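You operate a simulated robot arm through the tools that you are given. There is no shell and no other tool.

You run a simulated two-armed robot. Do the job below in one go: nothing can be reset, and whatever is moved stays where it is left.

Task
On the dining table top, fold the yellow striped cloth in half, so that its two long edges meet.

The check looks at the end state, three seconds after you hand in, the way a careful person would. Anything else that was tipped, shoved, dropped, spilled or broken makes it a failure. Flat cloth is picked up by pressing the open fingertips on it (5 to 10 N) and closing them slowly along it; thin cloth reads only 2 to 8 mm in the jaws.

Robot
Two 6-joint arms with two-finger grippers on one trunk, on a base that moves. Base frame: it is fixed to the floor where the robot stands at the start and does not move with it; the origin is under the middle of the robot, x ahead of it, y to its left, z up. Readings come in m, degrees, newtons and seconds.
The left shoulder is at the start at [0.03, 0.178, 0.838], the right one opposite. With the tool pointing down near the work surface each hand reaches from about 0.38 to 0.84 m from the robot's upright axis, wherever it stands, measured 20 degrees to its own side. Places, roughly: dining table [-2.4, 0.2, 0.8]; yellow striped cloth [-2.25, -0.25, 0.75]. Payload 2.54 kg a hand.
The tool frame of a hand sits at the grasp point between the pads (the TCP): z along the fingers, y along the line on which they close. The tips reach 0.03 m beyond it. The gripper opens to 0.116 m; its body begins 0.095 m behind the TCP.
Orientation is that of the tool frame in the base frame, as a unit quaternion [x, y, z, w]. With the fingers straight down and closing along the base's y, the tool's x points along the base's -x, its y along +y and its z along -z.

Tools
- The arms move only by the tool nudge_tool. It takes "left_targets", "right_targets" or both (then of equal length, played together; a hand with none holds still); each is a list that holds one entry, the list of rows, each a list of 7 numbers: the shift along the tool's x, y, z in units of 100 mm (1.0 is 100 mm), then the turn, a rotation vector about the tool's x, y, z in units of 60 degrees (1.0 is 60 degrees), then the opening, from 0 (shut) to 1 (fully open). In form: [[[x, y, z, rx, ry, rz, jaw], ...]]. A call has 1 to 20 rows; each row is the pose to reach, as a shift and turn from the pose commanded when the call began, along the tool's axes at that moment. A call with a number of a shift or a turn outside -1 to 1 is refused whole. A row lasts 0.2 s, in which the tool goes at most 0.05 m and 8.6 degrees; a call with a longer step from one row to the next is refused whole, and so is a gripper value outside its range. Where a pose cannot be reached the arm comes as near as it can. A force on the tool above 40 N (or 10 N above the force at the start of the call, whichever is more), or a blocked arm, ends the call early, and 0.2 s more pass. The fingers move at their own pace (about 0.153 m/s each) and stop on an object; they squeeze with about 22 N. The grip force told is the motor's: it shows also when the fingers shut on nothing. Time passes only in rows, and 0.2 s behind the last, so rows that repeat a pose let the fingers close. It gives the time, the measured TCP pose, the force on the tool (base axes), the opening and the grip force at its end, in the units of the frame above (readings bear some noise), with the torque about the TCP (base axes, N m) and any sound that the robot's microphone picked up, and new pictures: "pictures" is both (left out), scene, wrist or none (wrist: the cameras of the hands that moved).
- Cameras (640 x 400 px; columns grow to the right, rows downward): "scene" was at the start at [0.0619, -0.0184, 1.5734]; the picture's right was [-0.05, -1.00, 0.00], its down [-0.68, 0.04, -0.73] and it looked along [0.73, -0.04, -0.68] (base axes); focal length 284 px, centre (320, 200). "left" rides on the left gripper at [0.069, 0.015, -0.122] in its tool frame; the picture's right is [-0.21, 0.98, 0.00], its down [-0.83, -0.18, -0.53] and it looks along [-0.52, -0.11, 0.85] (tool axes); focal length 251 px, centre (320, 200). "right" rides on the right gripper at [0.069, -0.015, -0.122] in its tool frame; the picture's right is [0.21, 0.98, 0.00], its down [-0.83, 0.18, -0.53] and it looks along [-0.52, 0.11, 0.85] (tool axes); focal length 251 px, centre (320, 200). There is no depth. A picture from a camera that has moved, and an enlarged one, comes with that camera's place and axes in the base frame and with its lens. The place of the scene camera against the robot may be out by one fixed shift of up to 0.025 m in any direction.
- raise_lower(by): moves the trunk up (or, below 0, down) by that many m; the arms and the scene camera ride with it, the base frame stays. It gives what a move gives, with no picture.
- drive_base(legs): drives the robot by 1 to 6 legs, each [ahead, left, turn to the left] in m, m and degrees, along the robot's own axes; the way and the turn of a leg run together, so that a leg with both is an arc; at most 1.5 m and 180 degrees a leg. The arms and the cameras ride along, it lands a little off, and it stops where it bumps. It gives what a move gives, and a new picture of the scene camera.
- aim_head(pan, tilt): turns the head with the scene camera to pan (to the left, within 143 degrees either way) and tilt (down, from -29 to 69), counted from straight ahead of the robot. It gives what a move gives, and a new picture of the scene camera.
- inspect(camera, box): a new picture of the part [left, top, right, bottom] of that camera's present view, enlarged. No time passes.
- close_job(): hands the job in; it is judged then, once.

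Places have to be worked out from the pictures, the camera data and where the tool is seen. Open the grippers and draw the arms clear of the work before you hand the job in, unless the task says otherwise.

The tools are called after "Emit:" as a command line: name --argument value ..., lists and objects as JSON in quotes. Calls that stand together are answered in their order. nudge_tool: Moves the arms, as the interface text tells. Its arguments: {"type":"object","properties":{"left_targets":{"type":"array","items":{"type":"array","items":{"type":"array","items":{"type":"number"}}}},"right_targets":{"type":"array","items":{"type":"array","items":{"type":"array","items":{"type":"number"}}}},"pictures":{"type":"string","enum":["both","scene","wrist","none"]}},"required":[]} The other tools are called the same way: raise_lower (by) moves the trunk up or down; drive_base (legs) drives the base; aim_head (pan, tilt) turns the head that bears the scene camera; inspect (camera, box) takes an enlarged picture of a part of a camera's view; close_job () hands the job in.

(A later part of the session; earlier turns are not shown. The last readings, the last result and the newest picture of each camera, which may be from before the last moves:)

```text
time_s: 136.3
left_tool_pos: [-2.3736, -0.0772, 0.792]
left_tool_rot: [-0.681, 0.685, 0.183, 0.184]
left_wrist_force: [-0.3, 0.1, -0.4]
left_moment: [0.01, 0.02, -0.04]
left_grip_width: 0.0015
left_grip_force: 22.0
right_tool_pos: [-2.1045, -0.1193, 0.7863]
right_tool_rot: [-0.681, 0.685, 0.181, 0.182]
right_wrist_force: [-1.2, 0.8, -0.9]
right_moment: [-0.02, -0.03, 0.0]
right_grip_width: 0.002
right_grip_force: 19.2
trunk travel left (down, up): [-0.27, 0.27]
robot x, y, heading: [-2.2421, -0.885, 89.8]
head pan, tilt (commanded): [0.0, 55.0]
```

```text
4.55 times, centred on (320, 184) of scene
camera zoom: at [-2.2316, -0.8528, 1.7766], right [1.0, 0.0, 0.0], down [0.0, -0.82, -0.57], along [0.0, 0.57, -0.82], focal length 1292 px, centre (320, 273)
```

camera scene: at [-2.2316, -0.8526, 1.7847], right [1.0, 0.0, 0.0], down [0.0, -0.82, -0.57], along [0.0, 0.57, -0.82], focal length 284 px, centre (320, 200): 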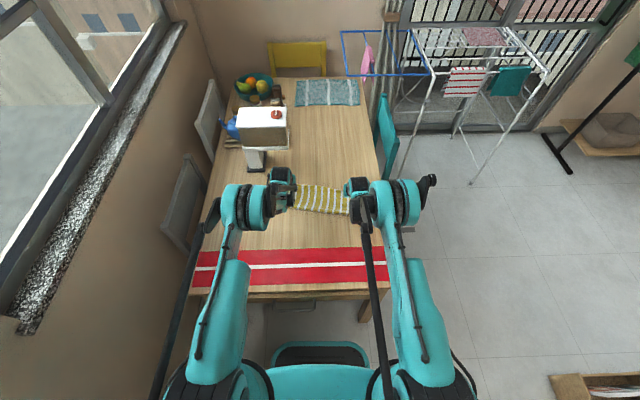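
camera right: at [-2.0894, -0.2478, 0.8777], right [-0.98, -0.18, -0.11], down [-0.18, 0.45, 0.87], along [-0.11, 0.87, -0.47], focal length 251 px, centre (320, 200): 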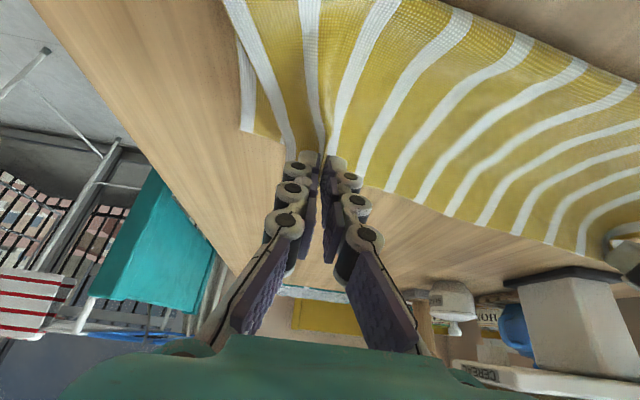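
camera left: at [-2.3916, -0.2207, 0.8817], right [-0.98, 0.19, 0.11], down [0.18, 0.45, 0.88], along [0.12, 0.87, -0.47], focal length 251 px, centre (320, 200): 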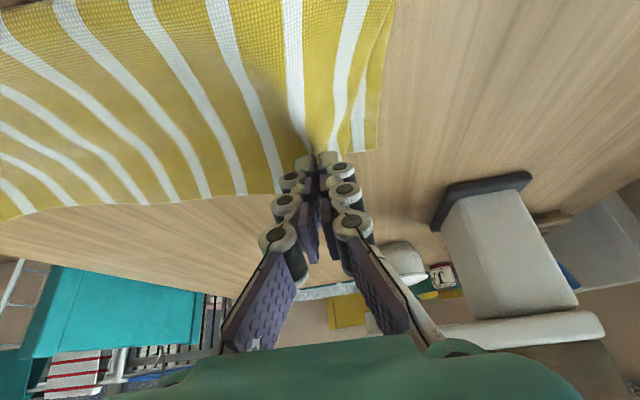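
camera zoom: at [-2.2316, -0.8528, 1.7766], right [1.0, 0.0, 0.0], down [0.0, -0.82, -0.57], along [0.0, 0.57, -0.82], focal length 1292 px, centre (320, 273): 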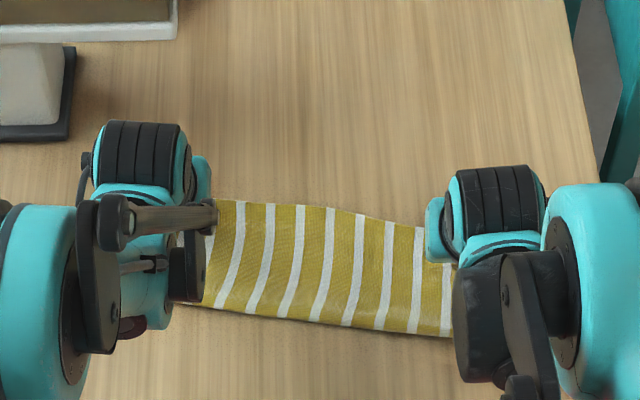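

The held edge is now within a few millimetres of the lower edge at both ends. I release: open the jaws slowly and lift straight up.

Emit:
nudge_tool --left_targets '[[[0, 0, 0, 0, 0, 0, 0.04], [0, 0, 0, 0, 0, 0, 0.08], [0, 0, 0, 0, 0, 0, 0.12], [0, 0, 0, 0, 0, 0, 0.16], [0, 0, 0, 0, 0, 0, 0.2], [0, 0, 0, 0, 0, 0, 0.24], [-0.05, 0, -0.087, 0, 0, 0, 0.24], [-0.1, 0, -0.173, 0, 0, 0, 0.24], [-0.2, 0, -0.346, 0, 0, 0, 0.24], [-0.3, 0, -0.52, 0, 0, 0, 0.24]]]' --right_targets '[[[0, 0, 0, 0, 0, 0, 0.04], [0, 0, 0, 0, 0, 0, 0.08], [0, 0, 0, 0, 0, 0, 0.12], [0, 0, 0, 0, 0, 0, 0.16], [0, 0, 0, 0, 0, 0, 0.2], [0, 0, 0, 0, 0, 0, 0.24], [-0.05, 0, -0.087, 0, 0, 0, 0.24], [-0.1, 0, -0.173, 0, 0, 0, 0.24], [-0.2, 0, -0.346, 0, 0, 0, 0.24], [-0.3, 0, -0.52, 0, 0, 0, 0.24]]]' --pictures "both"

Emit:
inspect --camera "scene" --box '[250, 140, 390, 228]'

```text
time_s: 138.5
left_tool_pos: [-2.3756, -0.0787, 0.8514]
left_tool_rot: [-0.681, 0.685, 0.183, 0.183]
left_wrist_force: [0.3, 0.6, -0.7]
left_moment: [0.0, -0.01, -0.03]
left_grip_width: 0.0278
left_grip_force: 0.0
right_tool_pos: [-2.1052, -0.1212, 0.8458]
right_tool_rot: [-0.68, 0.685, 0.183, 0.184]
right_wrist_force: [-0.2, -0.9, 0.3]
right_moment: [0.01, 0.01, -0.01]
right_grip_width: 0.0278
right_grip_force: 0.0
trunk travel left (down, up): [-0.27, 0.27]
robot x, y, heading: [-2.2411, -0.8814, 89.9]
head pan, tilt (commanded): [0.0, 55.0]
camera scene: at [-2.2315, -0.8537, 1.7767], right [1.0, 0.0, 0.0], down [0.0, -0.82, -0.57], along [0.0, 0.57, -0.82], focal length 284 px, centre (320, 200)
camera right: at [-2.0891, -0.2433, 0.9182], right [-0.98, -0.18, -0.11], down [-0.18, 0.45, 0.87], along [-0.11, 0.87, -0.47], focal length 251 px, centre (320, 200)
camera left: at [-2.3919, -0.199, 0.9232], right [-0.98, 0.19, 0.11], down [0.18, 0.45, 0.88], along [0.12, 0.87, -0.47], focal length 251 px, centre (320, 200)
```

scene: 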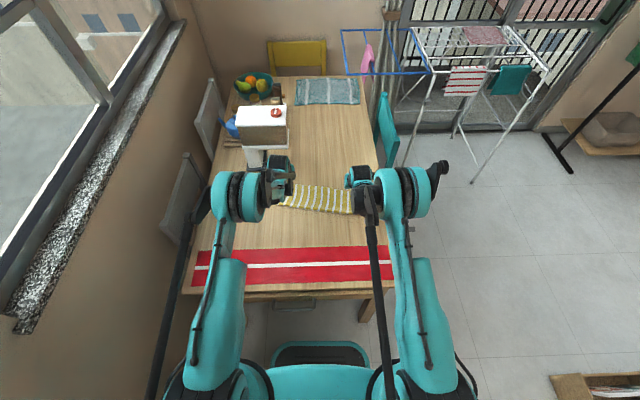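
right: 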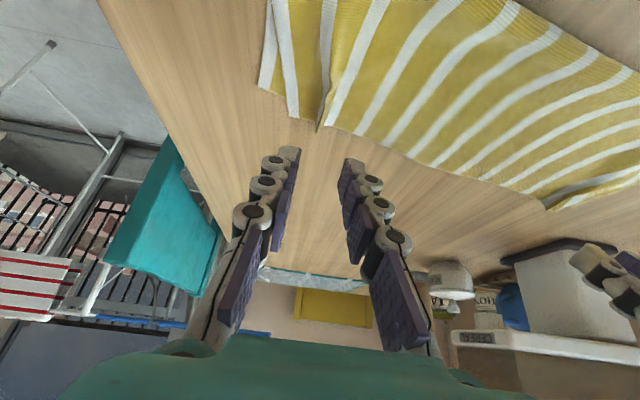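
left: 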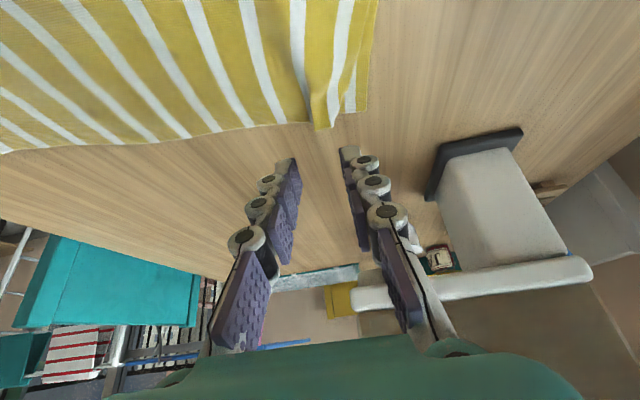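

```text
4.55 times, centred on (320, 184) of scene
camera zoom: at [-2.2315, -0.8537, 1.7767], right [1.0, 0.0, 0.0], down [0.0, -0.82, -0.57], along [0.0, 0.57, -0.82], focal length 1292 px, centre (320, 273)
```

zoom: 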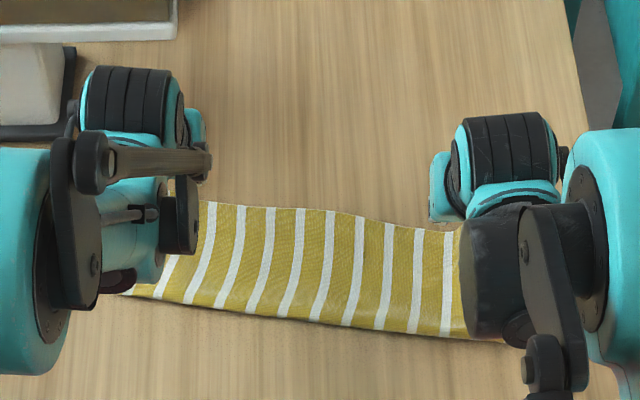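

Released – the cloth is folded. I look closely at how well the two long edges meet at both ends.

Emit:
inspect --camera "left" --box '[200, 0, 400, 160]'

Emit:
inspect --camera "right" --box '[240, 0, 440, 160]'

Emit:
inspect --camera "right" --box '[400, 60, 640, 240]'

```text
2.50 times, centred on (300, 80) of left
camera zoom: at [-2.3919, -0.199, 0.9232], right [-0.98, 0.19, 0.11], down [0.18, 0.45, 0.88], along [0.12, 0.87, -0.47], focal length 629 px, centre (370, 500)
```

zoom: 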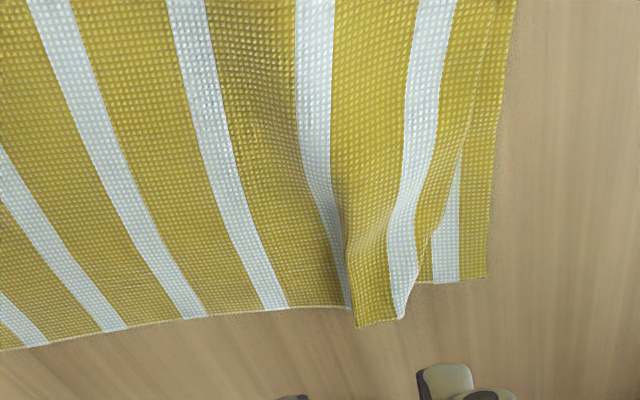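

```text
2.50 times, centred on (340, 80) of right
camera zoom: at [-2.0891, -0.2433, 0.9182], right [-0.98, -0.18, -0.11], down [-0.18, 0.45, 0.87], along [-0.11, 0.87, -0.47], focal length 629 px, centre (270, 500)
```

zoom: 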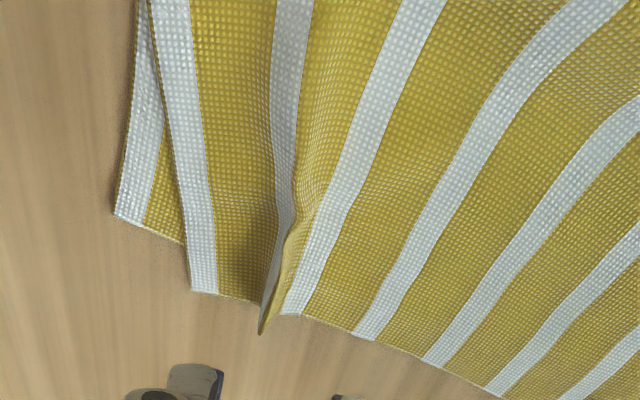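

```text
2.22 times, centred on (520, 150) of right
camera zoom: at [-2.0891, -0.2433, 0.9182], right [-0.98, -0.18, -0.11], down [-0.18, 0.45, 0.87], along [-0.11, 0.87, -0.47], focal length 559 px, centre (-124, 311)
```

zoom: 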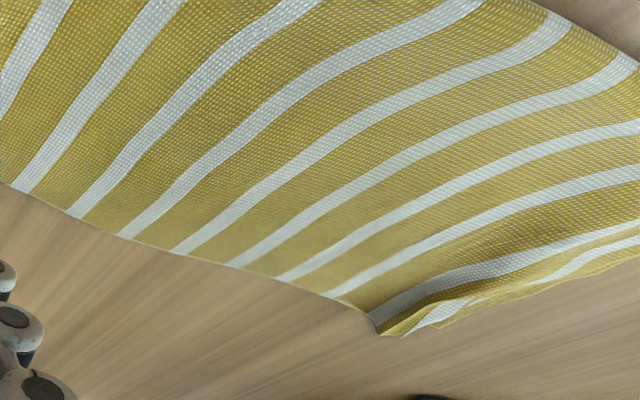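

The top edge lies within about 0.5–1.5 cm of the lower edge along its length, with a small pinch ridge near each corner. I raise the arms and move them aside to view the whole cloth.

Emit:
raise_lower --by 0.1

Emit:
nudge_tool --left_targets '[[[0.16, 0.16, -0.1, 0, 0, 0, 0.24], [0.33, 0.33, -0.2, 0, 0, 0, 0.24], [0.5, 0.5, -0.3, 0, 0, 0, 0.24], [0.66, 0.66, -0.4, 0, 0, 0, 0.24], [0.83, 0.83, -0.5, 0, 0, 0, 0.24]]]' --right_targets '[[[0.16, -0.16, -0.1, 0, 0, 0, 0.24], [0.33, -0.33, -0.2, 0, 0, 0, 0.24], [0.5, -0.5, -0.3, 0, 0, 0, 0.24], [0.66, -0.66, -0.4, 0, 0, 0, 0.24], [0.83, -0.83, -0.5, 0, 0, 0, 0.24]]]' --pictures "both"

Emit:
inspect --camera "scene" --box '[240, 140, 400, 240]'

```text
time_s: 139.9
left_tool_pos: [-2.3747, -0.0784, 0.9499]
left_tool_rot: [-0.681, 0.685, 0.183, 0.183]
left_wrist_force: [-0.3, 0.5, -0.3]
left_moment: [0.02, 0.01, -0.01]
left_grip_width: 0.028
left_grip_force: 0.1
right_tool_pos: [-2.1049, -0.1199, 0.9461]
right_tool_rot: [-0.681, 0.685, 0.182, 0.183]
right_wrist_force: [-0.2, -0.7, 0.3]
right_moment: [0.03, 0.0, -0.01]
right_grip_width: 0.0282
right_grip_force: 0.0
trunk travel left (down, up): [-0.37, 0.17]
robot x, y, heading: [-2.2396, -0.884, 89.8]
head pan, tilt (commanded): [0.0, 55.0]
```

```text
time_s: 141.1
left_tool_pos: [-2.4574, -0.177, 0.9539]
left_tool_rot: [-0.682, 0.684, 0.183, 0.183]
left_wrist_force: [0.2, -0.2, -0.2]
left_moment: [0.03, -0.02, 0.03]
left_grip_width: 0.0279
left_grip_force: 0.0
right_tool_pos: [-2.0224, -0.2206, 0.9482]
right_tool_rot: [-0.681, 0.685, 0.182, 0.184]
right_wrist_force: [0.3, 0.2, 0.1]
right_moment: [0.04, 0.02, -0.01]
right_grip_width: 0.0275
right_grip_force: 0.0
trunk travel left (down, up): [-0.37, 0.17]
robot x, y, heading: [-2.2437, -0.8776, 89.5]
head pan, tilt (commanded): [0.0, 55.0]
camera scene: at [-2.2315, -0.8547, 1.8767], right [1.0, 0.0, 0.0], down [0.0, -0.82, -0.57], along [0.0, 0.57, -0.82], focal length 284 px, centre (320, 200)
camera right: at [-2.0062, -0.3421, 1.0207], right [-0.98, -0.18, -0.11], down [-0.18, 0.45, 0.88], along [-0.11, 0.87, -0.47], focal length 251 px, centre (320, 200)
camera left: at [-2.4751, -0.2972, 1.0253], right [-0.98, 0.19, 0.11], down [0.18, 0.45, 0.88], along [0.12, 0.87, -0.47], focal length 251 px, centre (320, 200)
```

scene: 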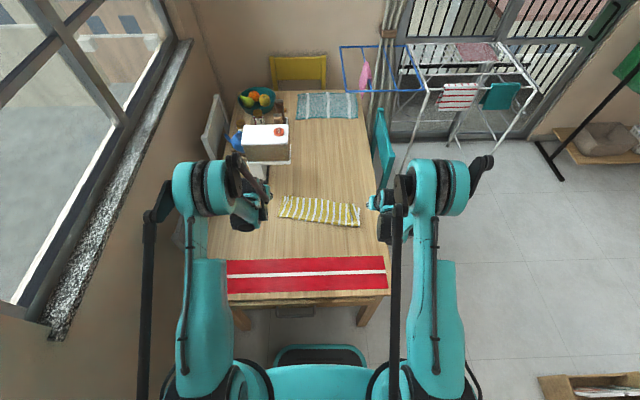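
right: 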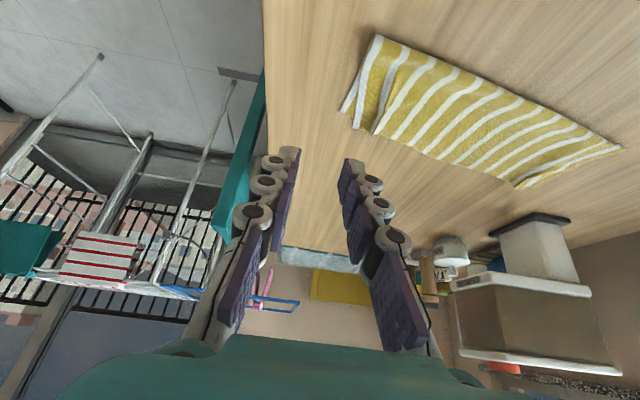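
left: 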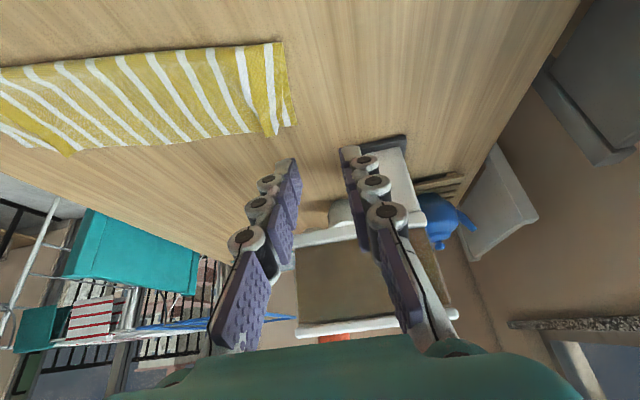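

```text
4.00 times, centred on (320, 190) of scene
camera zoom: at [-2.2315, -0.8547, 1.8767], right [1.0, 0.0, 0.0], down [0.0, -0.82, -0.57], along [0.0, 0.57, -0.82], focal length 1137 px, centre (320, 240)
```

zoom: 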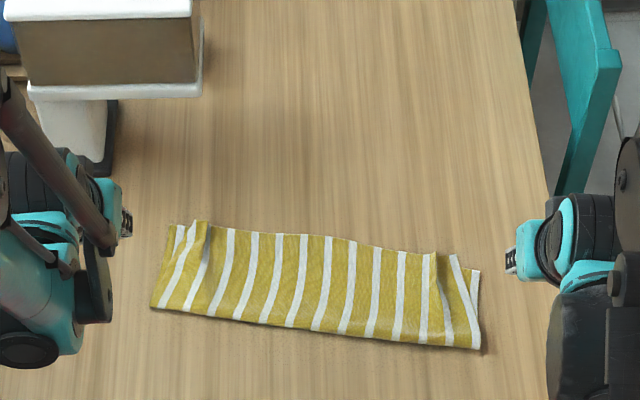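

Seen whole, the cloth is neatly halved; only a small pinch ridge remains near each far corner, drawing the top corners in by ~2.5 cm. I'll smooth these gently: closed fingertips over each ridge, light press, small outward stroke with both hands at once. First position above.

Emit:
nudge_tool --left_targets '[[[-0.19, -0.15, 0.11, 0, 0, 0, 0], [-0.39, -0.31, 0.22, 0, 0, 0, 0], [-0.58, -0.46, 0.34, 0, 0, 0, 0], [-0.78, -0.62, 0.45, 0, 0, 0, 0], [-0.97, -0.774, 0.56, 0, 0, 0, 0], [-0.97, -0.774, 0.56, 0, 0, 0, 0]]]' --right_targets '[[[-0.19, 0.14, 0.11, 0, 0, 0, 0], [-0.37, 0.28, 0.22, 0, 0, 0, 0], [-0.56, 0.42, 0.32, 0, 0, 0, 0], [-0.75, 0.56, 0.43, 0, 0, 0, 0], [-0.932, 0.696, 0.538, 0, 0, 0, 0], [-0.932, 0.696, 0.538, 0, 0, 0, 0]]]' --pictures "none"

Emit:
raise_lower --by -0.135

Emit:
inspect --camera "left" --box '[200, 40, 440, 200]'

Emit:
inspect --camera "right" --box '[200, 40, 440, 200]'

```text
time_s: 142.5
left_tool_pos: [-2.3807, -0.0617, 0.9514]
left_tool_rot: [-0.681, 0.685, 0.183, 0.183]
left_wrist_force: [-0.1, 0.5, 0.2]
left_moment: [0.01, -0.02, -0.01]
left_grip_width: 0.0001
left_grip_force: 21.7
right_tool_pos: [-2.0917, -0.1113, 0.9494]
right_tool_rot: [-0.681, 0.685, 0.183, 0.183]
right_wrist_force: [-0.5, 0.4, 0.2]
right_moment: [-0.03, -0.04, 0.02]
right_grip_width: 0.0
right_grip_force: 21.9
trunk travel left (down, up): [-0.37, 0.17]
robot x, y, heading: [-2.2414, -0.8827, 89.6]
head pan, tilt (commanded): [0.0, 55.0]
```

```text
time_s: 144.1
left_tool_pos: [-2.3796, -0.0609, 0.8171]
left_tool_rot: [-0.682, 0.684, 0.183, 0.184]
left_wrist_force: [0.9, -0.1, 0.6]
left_moment: [0.03, 0.0, -0.02]
left_grip_width: 0.0
left_grip_force: 21.8
right_tool_pos: [-2.0912, -0.1096, 0.8137]
right_tool_rot: [-0.681, 0.685, 0.182, 0.183]
right_wrist_force: [0.4, 0.7, -0.2]
right_moment: [0.02, -0.03, -0.01]
right_grip_width: 0.0
right_grip_force: 22.3
trunk travel left (down, up): [-0.235, 0.305]
robot x, y, heading: [-2.2404, -0.8813, 89.7]
head pan, tilt (commanded): [0.0, 55.0]
```

```text
2.50 times, centred on (320, 120) of left
camera zoom: at [-2.3968, -0.1815, 0.8879], right [-0.98, 0.19, 0.11], down [0.18, 0.45, 0.88], along [0.12, 0.87, -0.47], focal length 629 px, centre (320, 400)
```

zoom: 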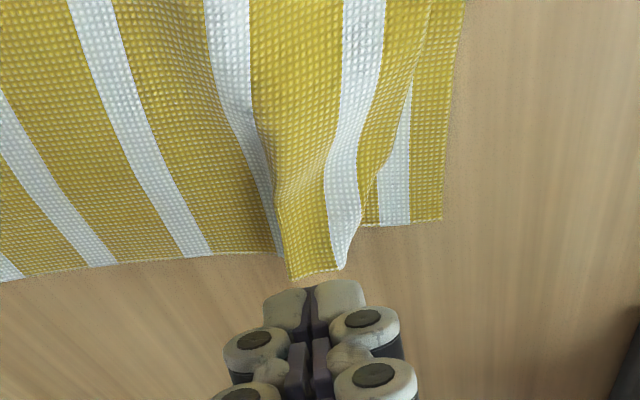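

```text
2.50 times, centred on (320, 120) of right
camera zoom: at [-2.0761, -0.2322, 0.8852], right [-0.98, -0.18, -0.11], down [-0.18, 0.45, 0.87], along [-0.11, 0.87, -0.47], focal length 629 px, centre (320, 400)
```

zoom: 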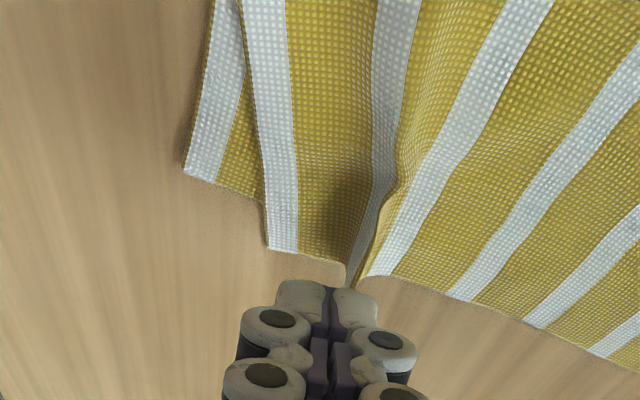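

Tips hover over the ridges. I shift each ~7 mm outward onto the strip next to the corner, and lower to just above contact.

Emit:
nudge_tool --left_targets '[[[0.04, 0.06, 0.07, 0, 0, 0, 0], [0.09, 0.06, 0.155, 0, 0, 0, 0], [0.13, 0.06, 0.225, 0, 0, 0, 0], [0.13, 0.06, 0.225, 0, 0, 0, 0]]]' --right_targets '[[[0.04, -0.08, 0.07, 0, 0, 0, 0], [0.08, -0.08, 0.14, 0, 0, 0, 0], [0.115, -0.08, 0.2, 0, 0, 0, 0], [0.115, -0.08, 0.2, 0, 0, 0, 0]]]' --pictures "none"

Emit:
nudge_tool --left_targets '[[[0.005, 0, 0.0087, 0, 0, 0, 0], [0.01, 0, 0.017, 0, 0, 0, 0], [0.01, 0, 0.017, 0, 0, 0, 0]]]' --right_targets '[[[0.005, 0, 0.0087, 0, 0, 0, 0], [0.01, 0, 0.017, 0, 0, 0, 0], [0.01, 0, 0.017, 0, 0, 0, 0]]]' --pictures "wrist"

```text
time_s: 145.1
left_tool_pos: [-2.3843, -0.0601, 0.7904]
left_tool_rot: [-0.681, 0.685, 0.182, 0.184]
left_wrist_force: [0.0, 0.1, 0.1]
left_moment: [0.01, -0.03, -0.02]
left_grip_width: 0.0
left_grip_force: 22.0
right_tool_pos: [-2.0829, -0.1101, 0.7907]
right_tool_rot: [-0.682, 0.685, 0.182, 0.182]
right_wrist_force: [0.3, -0.8, -0.6]
right_moment: [-0.02, -0.01, 0.0]
right_grip_width: 0.0
right_grip_force: 21.9
trunk travel left (down, up): [-0.235, 0.305]
robot x, y, heading: [-2.243, -0.8785, 89.7]
head pan, tilt (commanded): [0.0, 55.0]
```

```text
time_s: 145.9
left_tool_pos: [-2.3858, -0.0612, 0.7885]
left_tool_rot: [-0.681, 0.685, 0.182, 0.184]
left_wrist_force: [0.9, 0.3, -0.6]
left_moment: [0.01, 0.01, -0.01]
left_grip_width: 0.0001
left_grip_force: 22.1
right_tool_pos: [-2.083, -0.1093, 0.7874]
right_tool_rot: [-0.682, 0.685, 0.181, 0.183]
right_wrist_force: [0.1, 1.6, 0.0]
right_moment: [0.04, -0.03, 0.03]
right_grip_width: 0.0001
right_grip_force: 22.0
trunk travel left (down, up): [-0.235, 0.305]
robot x, y, heading: [-2.2397, -0.8818, 89.7]
head pan, tilt (commanded): [0.0, 55.0]
camera right: at [-2.0676, -0.2323, 0.8596], right [-0.98, -0.18, -0.11], down [-0.18, 0.45, 0.87], along [-0.11, 0.87, -0.47], focal length 251 px, centre (320, 200)
camera left: at [-2.4027, -0.1813, 0.8597], right [-0.98, 0.19, 0.11], down [0.18, 0.45, 0.88], along [0.12, 0.87, -0.47], focal length 251 px, centre (320, 200)
```

right: 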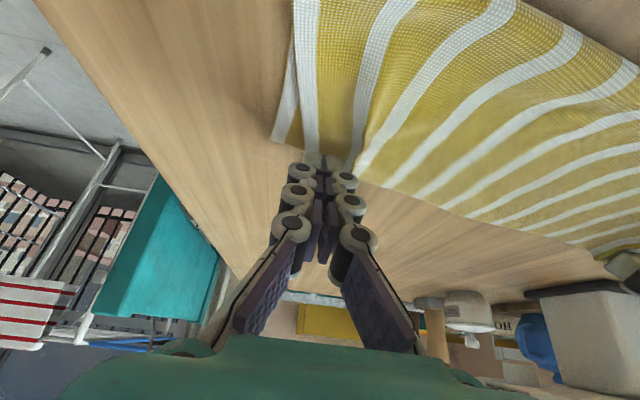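
left: 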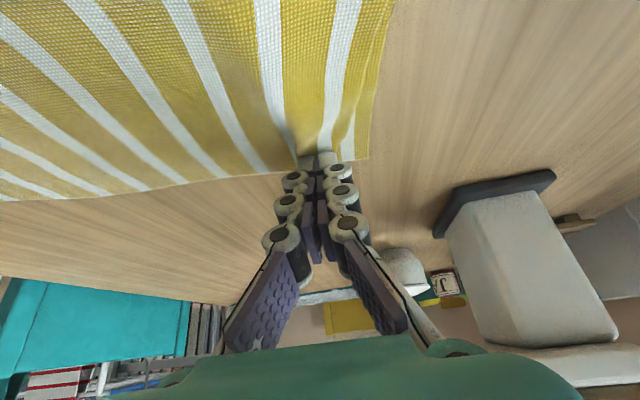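

Touching the bumps lightly. I press a little further in small steps.

Emit:
nudge_tool --left_targets '[[[0.005, 0, 0.0087, 0, 0, 0, 0], [0.0075, 0, 0.013, 0, 0, 0, 0], [0.0075, 0, 0.013, 0, 0, 0, 0]]]' --right_targets '[[[0.005, 0, 0.0087, 0, 0, 0, 0], [0.0075, 0, 0.013, 0, 0, 0, 0], [0.0075, 0, 0.013, 0, 0, 0, 0]]]' --pictures "none"

Emit:
nudge_tool --left_targets '[[[0.004, 0, 0.007, 0, 0, 0, 0], [0.004, 0, 0.007, 0, 0, 0, 0]]]' --right_targets '[[[0.004, 0, 0.007, 0, 0, 0, 0], [0.004, 0, 0.007, 0, 0, 0, 0]]]' --pictures "none"

```text
time_s: 146.7
left_tool_pos: [-2.3858, -0.0597, 0.7874]
left_tool_rot: [-0.681, 0.685, 0.183, 0.184]
left_wrist_force: [0.1, -0.1, -0.2]
left_moment: [0.0, 0.03, 0.02]
left_grip_width: 0.0
left_grip_force: 21.8
right_tool_pos: [-2.0834, -0.1109, 0.7868]
right_tool_rot: [-0.681, 0.685, 0.182, 0.182]
right_wrist_force: [0.3, 0.1, 0.1]
right_moment: [-0.01, -0.02, 0.01]
right_grip_width: 0.0001
right_grip_force: 21.7
trunk travel left (down, up): [-0.235, 0.305]
robot x, y, heading: [-2.2383, -0.879, 89.6]
head pan, tilt (commanded): [0.0, 55.0]
```

```text
time_s: 147.3
left_tool_pos: [-2.3853, -0.0611, 0.7875]
left_tool_rot: [-0.682, 0.685, 0.182, 0.184]
left_wrist_force: [-0.2, -0.8, 0.1]
left_moment: [0.03, 0.02, -0.02]
left_grip_width: 0.0
left_grip_force: 22.0
right_tool_pos: [-2.0839, -0.111, 0.7862]
right_tool_rot: [-0.682, 0.685, 0.182, 0.183]
right_wrist_force: [-0.4, -0.1, 0.8]
right_moment: [0.01, -0.02, -0.01]
right_grip_width: 0.0001
right_grip_force: 22.4
trunk travel left (down, up): [-0.235, 0.305]
robot x, y, heading: [-2.2408, -0.8808, 89.8]
head pan, tilt (commanded): [0.0, 55.0]
```

Still almost no force; 1 mm more each.

Emit:
nudge_tool --left_targets '[[[0.005, 0, 0.0087, 0, 0, 0, 0], [0.005, 0, 0.0087, 0, 0, 0, 0]]]' --right_targets '[[[0.005, 0, 0.0087, 0, 0, 0, 0], [0.005, 0, 0.0087, 0, 0, 0, 0]]]' --pictures "none"

```text
time_s: 147.9
left_tool_pos: [-2.386, -0.0603, 0.7852]
left_tool_rot: [-0.681, 0.685, 0.182, 0.184]
left_wrist_force: [0.4, 0.0, 0.2]
left_moment: [0.01, -0.03, -0.01]
left_grip_width: 0.0
left_grip_force: 22.0
right_tool_pos: [-2.0844, -0.108, 0.7849]
right_tool_rot: [-0.682, 0.685, 0.182, 0.182]
right_wrist_force: [1.0, -0.2, -0.5]
right_moment: [0.0, 0.04, 0.0]
right_grip_width: 0.0
right_grip_force: 21.7
trunk travel left (down, up): [-0.235, 0.305]
robot x, y, heading: [-2.2412, -0.8818, 89.7]
head pan, tilt (commanded): [0.0, 55.0]
```

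Emit:
nudge_tool --left_targets '[[[0.005, 0, 0.0087, 0, 0, 0, 0], [0.005, 0, 0.0087, 0, 0, 0, 0]]]' --right_targets '[[[0.005, 0, 0.0087, 0, 0, 0, 0], [0.005, 0, 0.0087, 0, 0, 0, 0]]]' --pictures "none"

```text
time_s: 148.5
left_tool_pos: [-2.3851, -0.0606, 0.7847]
left_tool_rot: [-0.681, 0.685, 0.182, 0.184]
left_wrist_force: [0.2, -0.2, 0.6]
left_moment: [0.02, 0.0, -0.01]
left_grip_width: 0.0
left_grip_force: 21.9
right_tool_pos: [-2.0854, -0.1118, 0.7831]
right_tool_rot: [-0.681, 0.685, 0.182, 0.183]
right_wrist_force: [0.1, -0.3, -0.1]
right_moment: [0.0, 0.0, -0.01]
right_grip_width: 0.0
right_grip_force: 22.1
trunk travel left (down, up): [-0.235, 0.305]
robot x, y, heading: [-2.2397, -0.8827, 89.7]
head pan, tilt (commanded): [0.0, 55.0]
```

No force yet (closed tips sit slightly higher). Another 1 mm.

Emit:
nudge_tool --left_targets '[[[0.005, 0, 0.0087, 0, 0, 0, 0], [0.005, 0, 0.0087, 0, 0, 0, 0]]]' --right_targets '[[[0.005, 0, 0.0087, 0, 0, 0, 0], [0.005, 0, 0.0087, 0, 0, 0, 0]]]' --pictures "wrist"

```text
time_s: 149.1
left_tool_pos: [-2.3866, -0.0601, 0.7837]
left_tool_rot: [-0.681, 0.685, 0.182, 0.184]
left_wrist_force: [-0.4, 0.2, 1.3]
left_moment: [0.0, 0.01, -0.01]
left_grip_width: 0.0
left_grip_force: 21.7
right_tool_pos: [-2.0835, -0.1107, 0.7825]
right_tool_rot: [-0.681, 0.685, 0.182, 0.183]
right_wrist_force: [0.4, 0.2, 0.6]
right_moment: [0.0, -0.02, 0.01]
right_grip_width: 0.0
right_grip_force: 22.4
trunk travel left (down, up): [-0.235, 0.305]
robot x, y, heading: [-2.24, -0.8815, 89.8]
head pan, tilt (commanded): [0.0, 55.0]
camera right: at [-2.0687, -0.2323, 0.8543], right [-0.98, -0.18, -0.11], down [-0.18, 0.45, 0.87], along [-0.11, 0.87, -0.47], focal length 251 px, centre (320, 200)
camera left: at [-2.4033, -0.181, 0.8544], right [-0.98, 0.19, 0.11], down [0.18, 0.45, 0.88], along [0.12, 0.87, -0.47], focal length 251 px, centre (320, 200)
```

right: 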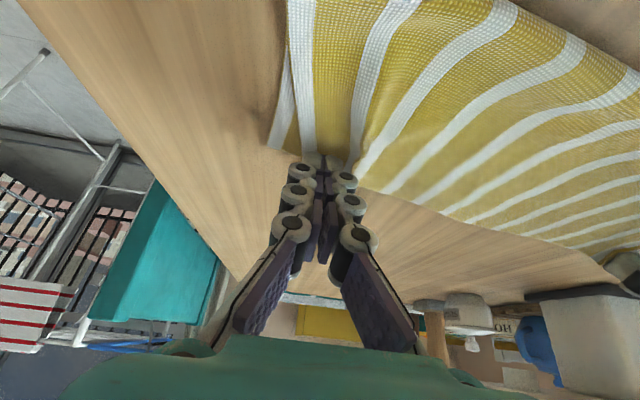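
left: 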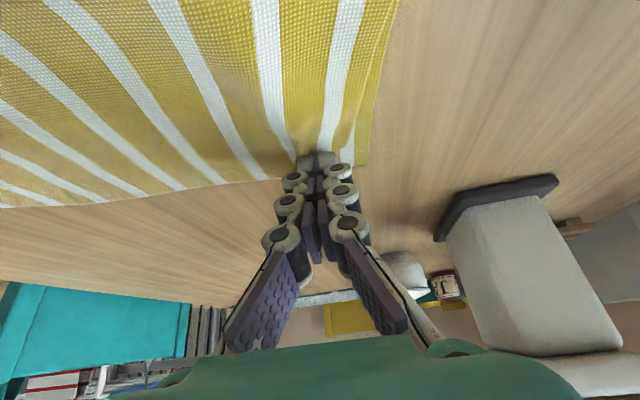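

Emit:
inspect --camera "left" --box '[240, 60, 420, 200]'

Emit:
inspect --camera "right" --box '[240, 60, 420, 200]'

```text
2.86 times, centred on (330, 130) of left
camera zoom: at [-2.4033, -0.181, 0.8544], right [-0.98, 0.19, 0.11], down [0.18, 0.45, 0.88], along [0.12, 0.87, -0.47], focal length 718 px, centre (291, 400)
```

zoom: 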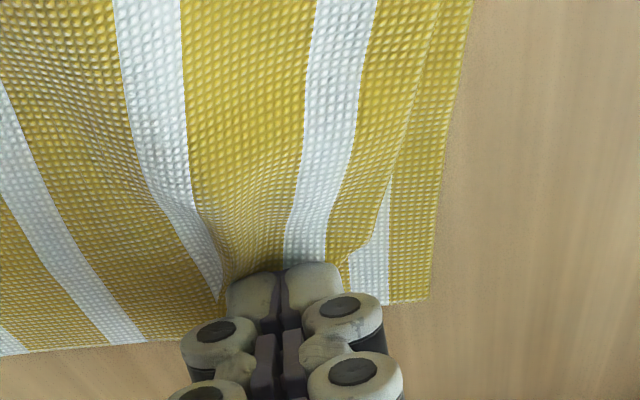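

```text
2.86 times, centred on (330, 130) of right
camera zoom: at [-2.0687, -0.2323, 0.8543], right [-0.98, -0.18, -0.11], down [-0.18, 0.45, 0.87], along [-0.11, 0.87, -0.47], focal length 718 px, centre (291, 400)
```

zoom: 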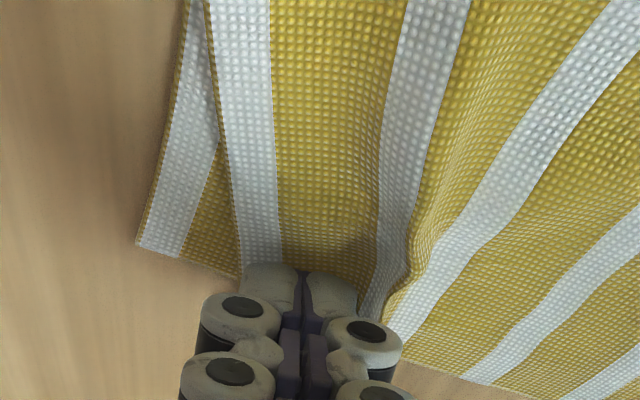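

Tips sit right on the outer strips beside the ridges. A bit more pressure (0.6 mm), then I'll read the force.

Emit:
nudge_tool --left_targets '[[[0.003, 0, 0.0052, 0, 0, 0, 0], [0.003, 0, 0.0052, 0, 0, 0, 0]]]' --right_targets '[[[0.004, 0, 0.007, 0, 0, 0, 0], [0.004, 0, 0.007, 0, 0, 0, 0]]]' --pictures "none"

```text
time_s: 149.7
left_tool_pos: [-2.3863, -0.0608, 0.7811]
left_tool_rot: [-0.681, 0.685, 0.183, 0.183]
left_wrist_force: [0.2, -0.2, 1.5]
left_moment: [0.0, -0.02, 0.03]
left_grip_width: 0.0
left_grip_force: 21.8
right_tool_pos: [-2.0837, -0.1104, 0.7808]
right_tool_rot: [-0.681, 0.685, 0.181, 0.183]
right_wrist_force: [-0.7, 0.7, 1.0]
right_moment: [0.02, 0.01, 0.01]
right_grip_width: 0.0
right_grip_force: 21.7
trunk travel left (down, up): [-0.235, 0.305]
robot x, y, heading: [-2.2417, -0.8797, 89.6]
head pan, tilt (commanded): [0.0, 55.0]
```

Light contact (1–1.5 N). I press 0.4 mm more and stroke both outward 22 mm (the right one also 10 mm towards me, to follow the edge).

Emit:
nudge_tool --left_targets '[[[0.002, 0, 0.0035, 0, 0, 0, 0], [0.002, 0.03, 0.0035, 0, 0, 0, 0], [0.002, 0.06, 0.0035, 0, 0, 0, 0], [0.002, 0.09, 0.0035, 0, 0, 0, 0], [0.002, 0.12, 0.0035, 0, 0, 0, 0], [0.002, 0.15, 0.0035, 0, 0, 0, 0], [0.002, 0.18, 0.0035, 0, 0, 0, 0], [0.002, 0.22, 0.0035, 0, 0, 0, 0]]]' --right_targets '[[[0.003, 0, 0.005, 0, 0, 0, 0], [0.015, -0.03, -0.002, 0, 0, 0, 0], [0.027, -0.06, -0.009, 0, 0, 0, 0], [0.04, -0.09, -0.016, 0, 0, 0, 0], [0.052, -0.12, -0.023, 0, 0, 0, 0], [0.064, -0.15, -0.03, 0, 0, 0, 0], [0.077, -0.18, -0.038, 0, 0, 0, 0], [0.09, -0.22, -0.045, 0, 0, 0, 0]]]' --pictures "none"

Emit:
inspect --camera "left" --box '[220, 40, 420, 200]'

Emit:
inspect --camera "right" --box '[240, 40, 440, 200]'

```text
time_s: 151.5
left_tool_pos: [-2.4079, -0.0605, 0.7823]
left_tool_rot: [-0.682, 0.684, 0.183, 0.184]
left_wrist_force: [0.2, 0.4, 0.2]
left_moment: [0.03, 0.01, 0.01]
left_grip_width: 0.0001
left_grip_force: 21.9
right_tool_pos: [-2.0623, -0.1202, 0.7808]
right_tool_rot: [-0.681, 0.685, 0.181, 0.182]
right_wrist_force: [-0.8, 0.8, -0.9]
right_moment: [0.0, 0.02, -0.05]
right_grip_width: 0.0
right_grip_force: 22.3
trunk travel left (down, up): [-0.235, 0.305]
robot x, y, heading: [-2.2389, -0.8847, 89.9]
head pan, tilt (commanded): [0.0, 55.0]
```

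```text
2.50 times, centred on (320, 120) of left
camera zoom: at [-2.4249, -0.1814, 0.8535], right [-0.98, 0.19, 0.11], down [0.18, 0.45, 0.88], along [0.12, 0.87, -0.47], focal length 629 px, centre (320, 400)
```

zoom: 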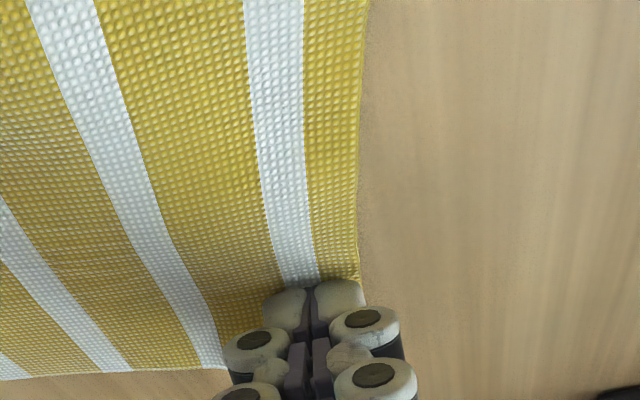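

```text
2.50 times, centred on (340, 120) of right
camera zoom: at [-2.0467, -0.2421, 0.8532], right [-0.98, -0.18, -0.11], down [-0.18, 0.45, 0.87], along [-0.11, 0.87, -0.47], focal length 629 px, centre (270, 400)
```

zoom: 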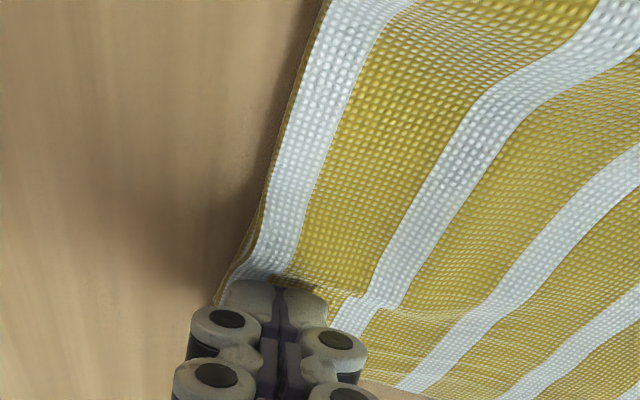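

That worked very well: both ridges are gone and the top corners now lie over the lower ones. I lift straight off.

Emit:
nudge_tool --left_targets '[[[-0.05, 0, -0.087, 0, 0, 0, 0], [-0.1, 0, -0.173, 0, 0, 0, 0], [-0.2, 0, -0.346, 0, 0, 0, 0], [-0.3, 0, -0.52, 0, 0, 0, 0], [-0.4, 0, -0.69, 0, 0, 0, 0]]]' --right_targets '[[[-0.05, 0, -0.087, 0, 0, 0, 0], [-0.1, 0, -0.173, 0, 0, 0, 0], [-0.2, 0, -0.346, 0, 0, 0, 0], [-0.3, 0, -0.52, 0, 0, 0, 0], [-0.4, 0, -0.69, 0, 0, 0, 0]]]' --pictures "none"

Emit:
inspect --camera "left" --box '[180, 0, 420, 160]'

Emit:
inspect --camera "right" --box '[220, 0, 460, 160]'

Emit:
inspect --camera "scene" --box '[240, 140, 400, 240]'

```text
time_s: 152.7
left_tool_pos: [-2.4068, -0.0618, 0.8612]
left_tool_rot: [-0.681, 0.685, 0.182, 0.184]
left_wrist_force: [0.0, 0.9, 0.4]
left_moment: [0.03, 0.0, -0.03]
left_grip_width: 0.0
left_grip_force: 22.0
right_tool_pos: [-2.0615, -0.1214, 0.8631]
right_tool_rot: [-0.681, 0.685, 0.182, 0.183]
right_wrist_force: [0.5, -0.6, 0.5]
right_moment: [0.01, -0.02, 0.02]
right_grip_width: 0.0
right_grip_force: 22.6
trunk travel left (down, up): [-0.235, 0.305]
robot x, y, heading: [-2.2414, -0.8811, 90.1]
head pan, tilt (commanded): [0.0, 55.0]
```

```text
2.50 times, centred on (300, 80) of left
camera zoom: at [-2.4244, -0.1815, 0.9322], right [-0.98, 0.19, 0.11], down [0.18, 0.45, 0.88], along [0.12, 0.87, -0.47], focal length 629 px, centre (370, 500)
```

zoom: 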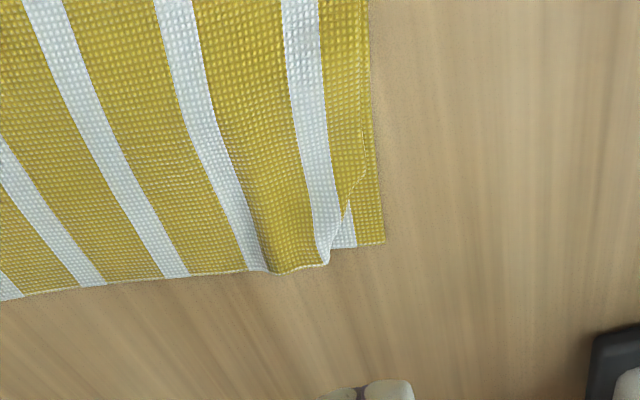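

```text
2.50 times, centred on (340, 80) of right
camera zoom: at [-2.0455, -0.2428, 0.9343], right [-0.98, -0.18, -0.11], down [-0.18, 0.45, 0.88], along [-0.11, 0.87, -0.47], focal length 629 px, centre (270, 500)
```

zoom: 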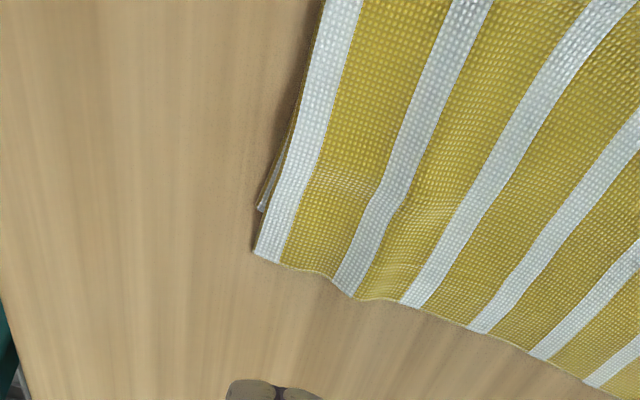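

```text
4.00 times, centred on (320, 190) of scene
camera zoom: at [-2.2317, -0.8543, 1.7417], right [1.0, 0.0, 0.0], down [0.0, -0.82, -0.57], along [0.0, 0.57, -0.82], focal length 1137 px, centre (320, 240)
```

zoom: 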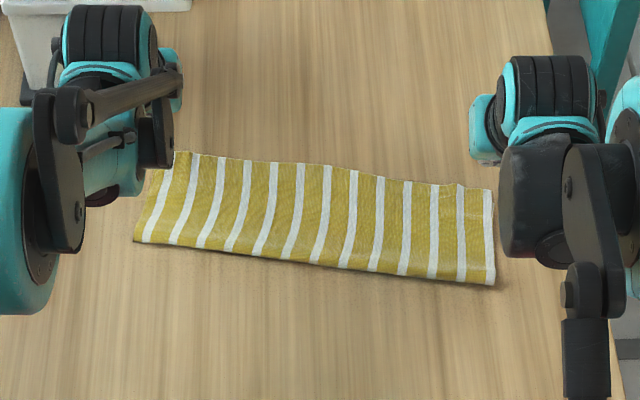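

Right corner is now neat (edges within ~1.5 cm). The left top corner sprang back about 2 cm; I look closer.

Emit:
inspect --camera "left" --box '[260, 40, 360, 120]'

```text
5.00 times, centred on (310, 80) of left
camera zoom: at [-2.4244, -0.1815, 0.9322], right [-0.98, 0.19, 0.11], down [0.18, 0.45, 0.88], along [0.12, 0.87, -0.47], focal length 1257 px, centre (370, 800)
```

zoom: 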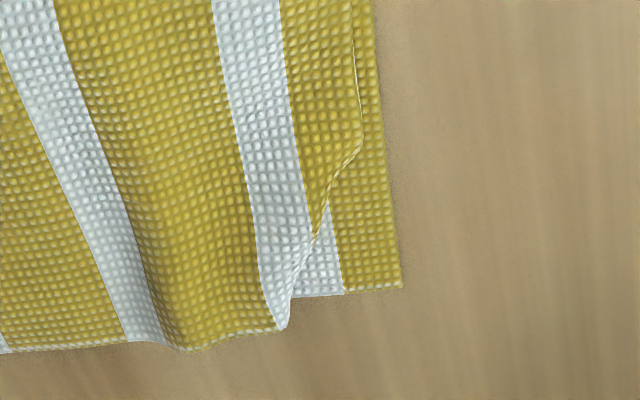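

The last 2 cm of the top-left corner is curled under. I repeat the smoothing stroke there with the left hand only, a little firmer and further outward.

Emit:
nudge_tool --left_targets '[[[0, -0.1, 0, 0, 0, 0, 0], [0, -0.188, 0, 0, 0, 0, 0], [0.1, -0.188, 0.16, 0, 0, 0, 0], [0.2, -0.188, 0.32, 0, 0, 0, 0], [0.3, -0.188, 0.48, 0, 0, 0, 0], [0.4, -0.188, 0.63, 0, 0, 0, 0], [0.4, -0.188, 0.63, 0, 0, 0, 0]]]' --pictures "none"

Emit:
nudge_tool --left_targets '[[[0.005, 0, 0.0087, 0, 0, 0, 0], [0.01, 0, 0.017, 0, 0, 0, 0], [0.01, 0, 0.017, 0, 0, 0, 0]]]' --pictures "wrist"

```text
time_s: 154.3
left_tool_pos: [-2.3876, -0.0623, 0.7873]
left_tool_rot: [-0.681, 0.685, 0.182, 0.184]
left_wrist_force: [0.3, -0.5, -0.4]
left_moment: [0.03, -0.02, 0.0]
left_grip_width: 0.0
left_grip_force: 22.0
right_tool_pos: [-2.061, -0.1189, 0.8624]
right_tool_rot: [-0.681, 0.685, 0.182, 0.184]
right_wrist_force: [-0.8, 0.3, -0.2]
right_moment: [0.0, 0.01, -0.06]
right_grip_width: 0.0002
right_grip_force: 22.0
trunk travel left (down, up): [-0.235, 0.305]
robot x, y, heading: [-2.244, -0.8823, 89.8]
head pan, tilt (commanded): [0.0, 55.0]
```

```text
time_s: 155.1
left_tool_pos: [-2.389, -0.064, 0.7839]
left_tool_rot: [-0.682, 0.685, 0.182, 0.183]
left_wrist_force: [0.4, -0.1, -0.9]
left_moment: [-0.03, -0.01, -0.03]
left_grip_width: 0.0002
left_grip_force: 22.3
right_tool_pos: [-2.0607, -0.1195, 0.8619]
right_tool_rot: [-0.682, 0.685, 0.181, 0.183]
right_wrist_force: [-0.1, -1.3, 0.0]
right_moment: [0.03, 0.02, 0.01]
right_grip_width: 0.0002
right_grip_force: 21.5
trunk travel left (down, up): [-0.235, 0.305]
robot x, y, heading: [-2.2431, -0.8811, 90.0]
head pan, tilt (commanded): [0.0, 55.0]
camera left: at [-2.4056, -0.1841, 0.8564], right [-0.98, 0.19, 0.11], down [0.18, 0.45, 0.88], along [0.12, 0.87, -0.47], focal length 251 px, centre (320, 200)
```

left: 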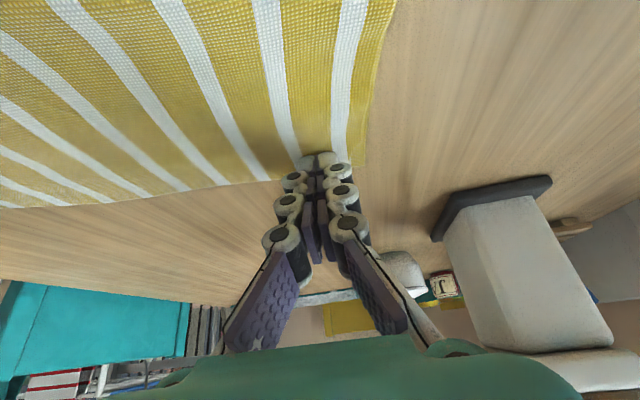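

Emit:
nudge_tool --left_targets '[[[0.005, 0, 0.0087, 0, 0, 0, 0], [0.0075, 0, 0.013, 0, 0, 0, 0], [0.0075, 0, 0.013, 0, 0, 0, 0]]]' --pictures "none"

Emit:
nudge_tool --left_targets '[[[0.004, 0, 0.007, 0, 0, 0, 0], [0.004, 0, 0.007, 0, 0, 0, 0]]]' --pictures "none"

```text
time_s: 155.9
left_tool_pos: [-2.3897, -0.0639, 0.7824]
left_tool_rot: [-0.681, 0.685, 0.183, 0.183]
left_wrist_force: [-0.3, -0.6, 0.2]
left_moment: [0.0, -0.01, 0.02]
left_grip_width: 0.0
left_grip_force: 22.0
right_tool_pos: [-2.0612, -0.1193, 0.8614]
right_tool_rot: [-0.681, 0.685, 0.182, 0.183]
right_wrist_force: [-0.4, -0.3, 0.5]
right_moment: [-0.04, -0.01, -0.03]
right_grip_width: 0.0
right_grip_force: 22.1
trunk travel left (down, up): [-0.235, 0.305]
robot x, y, heading: [-2.24, -0.8838, 90.0]
head pan, tilt (commanded): [0.0, 55.0]
```

```text
time_s: 156.5
left_tool_pos: [-2.3891, -0.0619, 0.7824]
left_tool_rot: [-0.681, 0.685, 0.182, 0.184]
left_wrist_force: [-0.1, -0.6, 0.5]
left_moment: [0.01, -0.03, 0.01]
left_grip_width: 0.0
left_grip_force: 21.4
right_tool_pos: [-2.0611, -0.1193, 0.8619]
right_tool_rot: [-0.681, 0.685, 0.182, 0.183]
right_wrist_force: [-0.2, 0.0, 0.1]
right_moment: [0.01, -0.02, 0.02]
right_grip_width: 0.0002
right_grip_force: 21.4
trunk travel left (down, up): [-0.235, 0.305]
robot x, y, heading: [-2.2394, -0.88, 89.7]
head pan, tilt (commanded): [0.0, 55.0]
```

Not firm yet; 0.7 mm more.

Emit:
nudge_tool --left_targets '[[[0.0035, 0, 0.006, 0, 0, 0, 0], [0.0035, 0, 0.006, 0, 0, 0, 0]]]' --pictures "none"

```text
time_s: 157.1
left_tool_pos: [-2.3891, -0.0637, 0.7807]
left_tool_rot: [-0.681, 0.685, 0.182, 0.183]
left_wrist_force: [0.5, 0.0, -0.5]
left_moment: [-0.03, -0.01, -0.02]
left_grip_width: 0.0002
left_grip_force: 22.0
right_tool_pos: [-2.0609, -0.1183, 0.8619]
right_tool_rot: [-0.682, 0.685, 0.182, 0.183]
right_wrist_force: [0.2, 0.2, 0.0]
right_moment: [-0.01, -0.02, -0.04]
right_grip_width: 0.0
right_grip_force: 21.7
trunk travel left (down, up): [-0.235, 0.305]
robot x, y, heading: [-2.2407, -0.8822, 89.8]
head pan, tilt (commanded): [0.0, 55.0]
```

Emit:
nudge_tool --left_targets '[[[0.004, 0, 0.007, 0, 0, 0, 0], [0.004, 0, 0.007, 0, 0, 0, 0]]]' --pictures "none"

```text
time_s: 157.7
left_tool_pos: [-2.3888, -0.0632, 0.7805]
left_tool_rot: [-0.681, 0.685, 0.182, 0.183]
left_wrist_force: [0.0, -0.6, 0.5]
left_moment: [0.03, 0.01, -0.03]
left_grip_width: 0.0
left_grip_force: 22.1
right_tool_pos: [-2.0597, -0.1199, 0.8626]
right_tool_rot: [-0.682, 0.684, 0.182, 0.183]
right_wrist_force: [0.5, 0.0, 0.3]
right_moment: [-0.05, -0.01, 0.02]
right_grip_width: 0.0
right_grip_force: 21.8
trunk travel left (down, up): [-0.235, 0.305]
robot x, y, heading: [-2.2381, -0.8824, 89.5]
head pan, tilt (commanded): [0.0, 55.0]
```

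Emit:
nudge_tool --left_targets '[[[0.0035, 0, 0.006, 0, 0, 0, 0], [0.0035, 0, 0.006, 0, 0, 0, 0]]]' --pictures "none"

```text
time_s: 158.3
left_tool_pos: [-2.3888, -0.0638, 0.7803]
left_tool_rot: [-0.68, 0.686, 0.182, 0.184]
left_wrist_force: [-0.1, 0.6, 2.3]
left_moment: [0.01, 0.05, -0.03]
left_grip_width: 0.0002
left_grip_force: 22.0
right_tool_pos: [-2.0616, -0.1201, 0.8617]
right_tool_rot: [-0.681, 0.685, 0.182, 0.183]
right_wrist_force: [0.6, -0.4, -0.4]
right_moment: [-0.01, 0.01, 0.01]
right_grip_width: 0.0
right_grip_force: 22.1
trunk travel left (down, up): [-0.235, 0.305]
robot x, y, heading: [-2.2426, -0.8831, 89.7]
head pan, tilt (commanded): [0.0, 55.0]
```

Now 2.3 N. I stroke outward 30 mm slowly along the edge and hold a moment.

Emit:
nudge_tool --left_targets '[[[0, 0.02, 0.002, 0, 0, 0, 0], [-0.003, 0.045, 0.004, 0, 0, 0, 0], [-0.006, 0.07, 0.006, 0, 0, 0, 0], [-0.009, 0.095, 0.008, 0, 0, 0, 0], [-0.012, 0.12, 0.01, 0, 0, 0, 0], [-0.015, 0.145, 0.011, 0, 0, 0, 0], [-0.018, 0.17, 0.013, 0, 0, 0, 0], [-0.021, 0.195, 0.015, 0, 0, 0, 0], [-0.024, 0.22, 0.017, 0, 0, 0, 0], [-0.027, 0.245, 0.018, 0, 0, 0, 0], [-0.03, 0.27, 0.02, 0, 0, 0, 0], [-0.033, 0.3, 0.022, 0, 0, 0, 0], [-0.033, 0.3, 0.022, 0, 0, 0, 0], [-0.033, 0.3, 0.022, 0, 0, 0, 0], [-0.033, 0.3, 0.022, 0, 0, 0, 0]]]' --pictures "none"

Emit:
inspect --camera "left" --box '[220, 40, 420, 200]'

```text
time_s: 161.5
left_tool_pos: [-2.4186, -0.0596, 0.7807]
left_tool_rot: [-0.681, 0.685, 0.183, 0.183]
left_wrist_force: [1.4, -1.2, 5.5]
left_moment: [0.03, 0.0, -0.02]
left_grip_width: 0.0003
left_grip_force: 22.2
right_tool_pos: [-2.0621, -0.1207, 0.8621]
right_tool_rot: [-0.681, 0.685, 0.182, 0.184]
right_wrist_force: [0.0, 0.4, -1.0]
right_moment: [-0.01, -0.04, -0.03]
right_grip_width: 0.0
right_grip_force: 21.6
trunk travel left (down, up): [-0.235, 0.305]
robot x, y, heading: [-2.2402, -0.8822, 89.7]
head pan, tilt (commanded): [0.0, 55.0]
```

```text
2.50 times, centred on (320, 120) of left
camera zoom: at [-2.4355, -0.1808, 0.8519], right [-0.98, 0.19, 0.11], down [0.18, 0.45, 0.88], along [0.12, 0.87, -0.47], focal length 629 px, centre (320, 400)
```

zoom: 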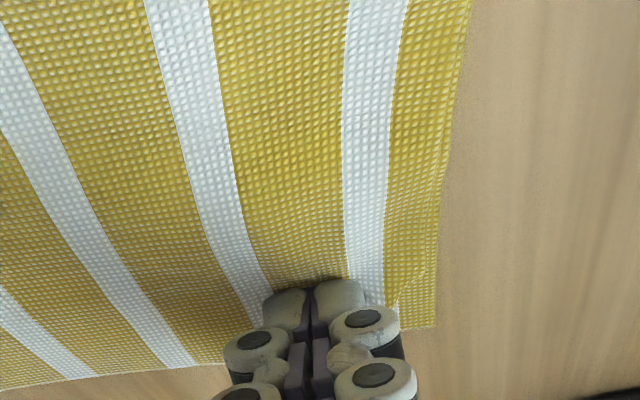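

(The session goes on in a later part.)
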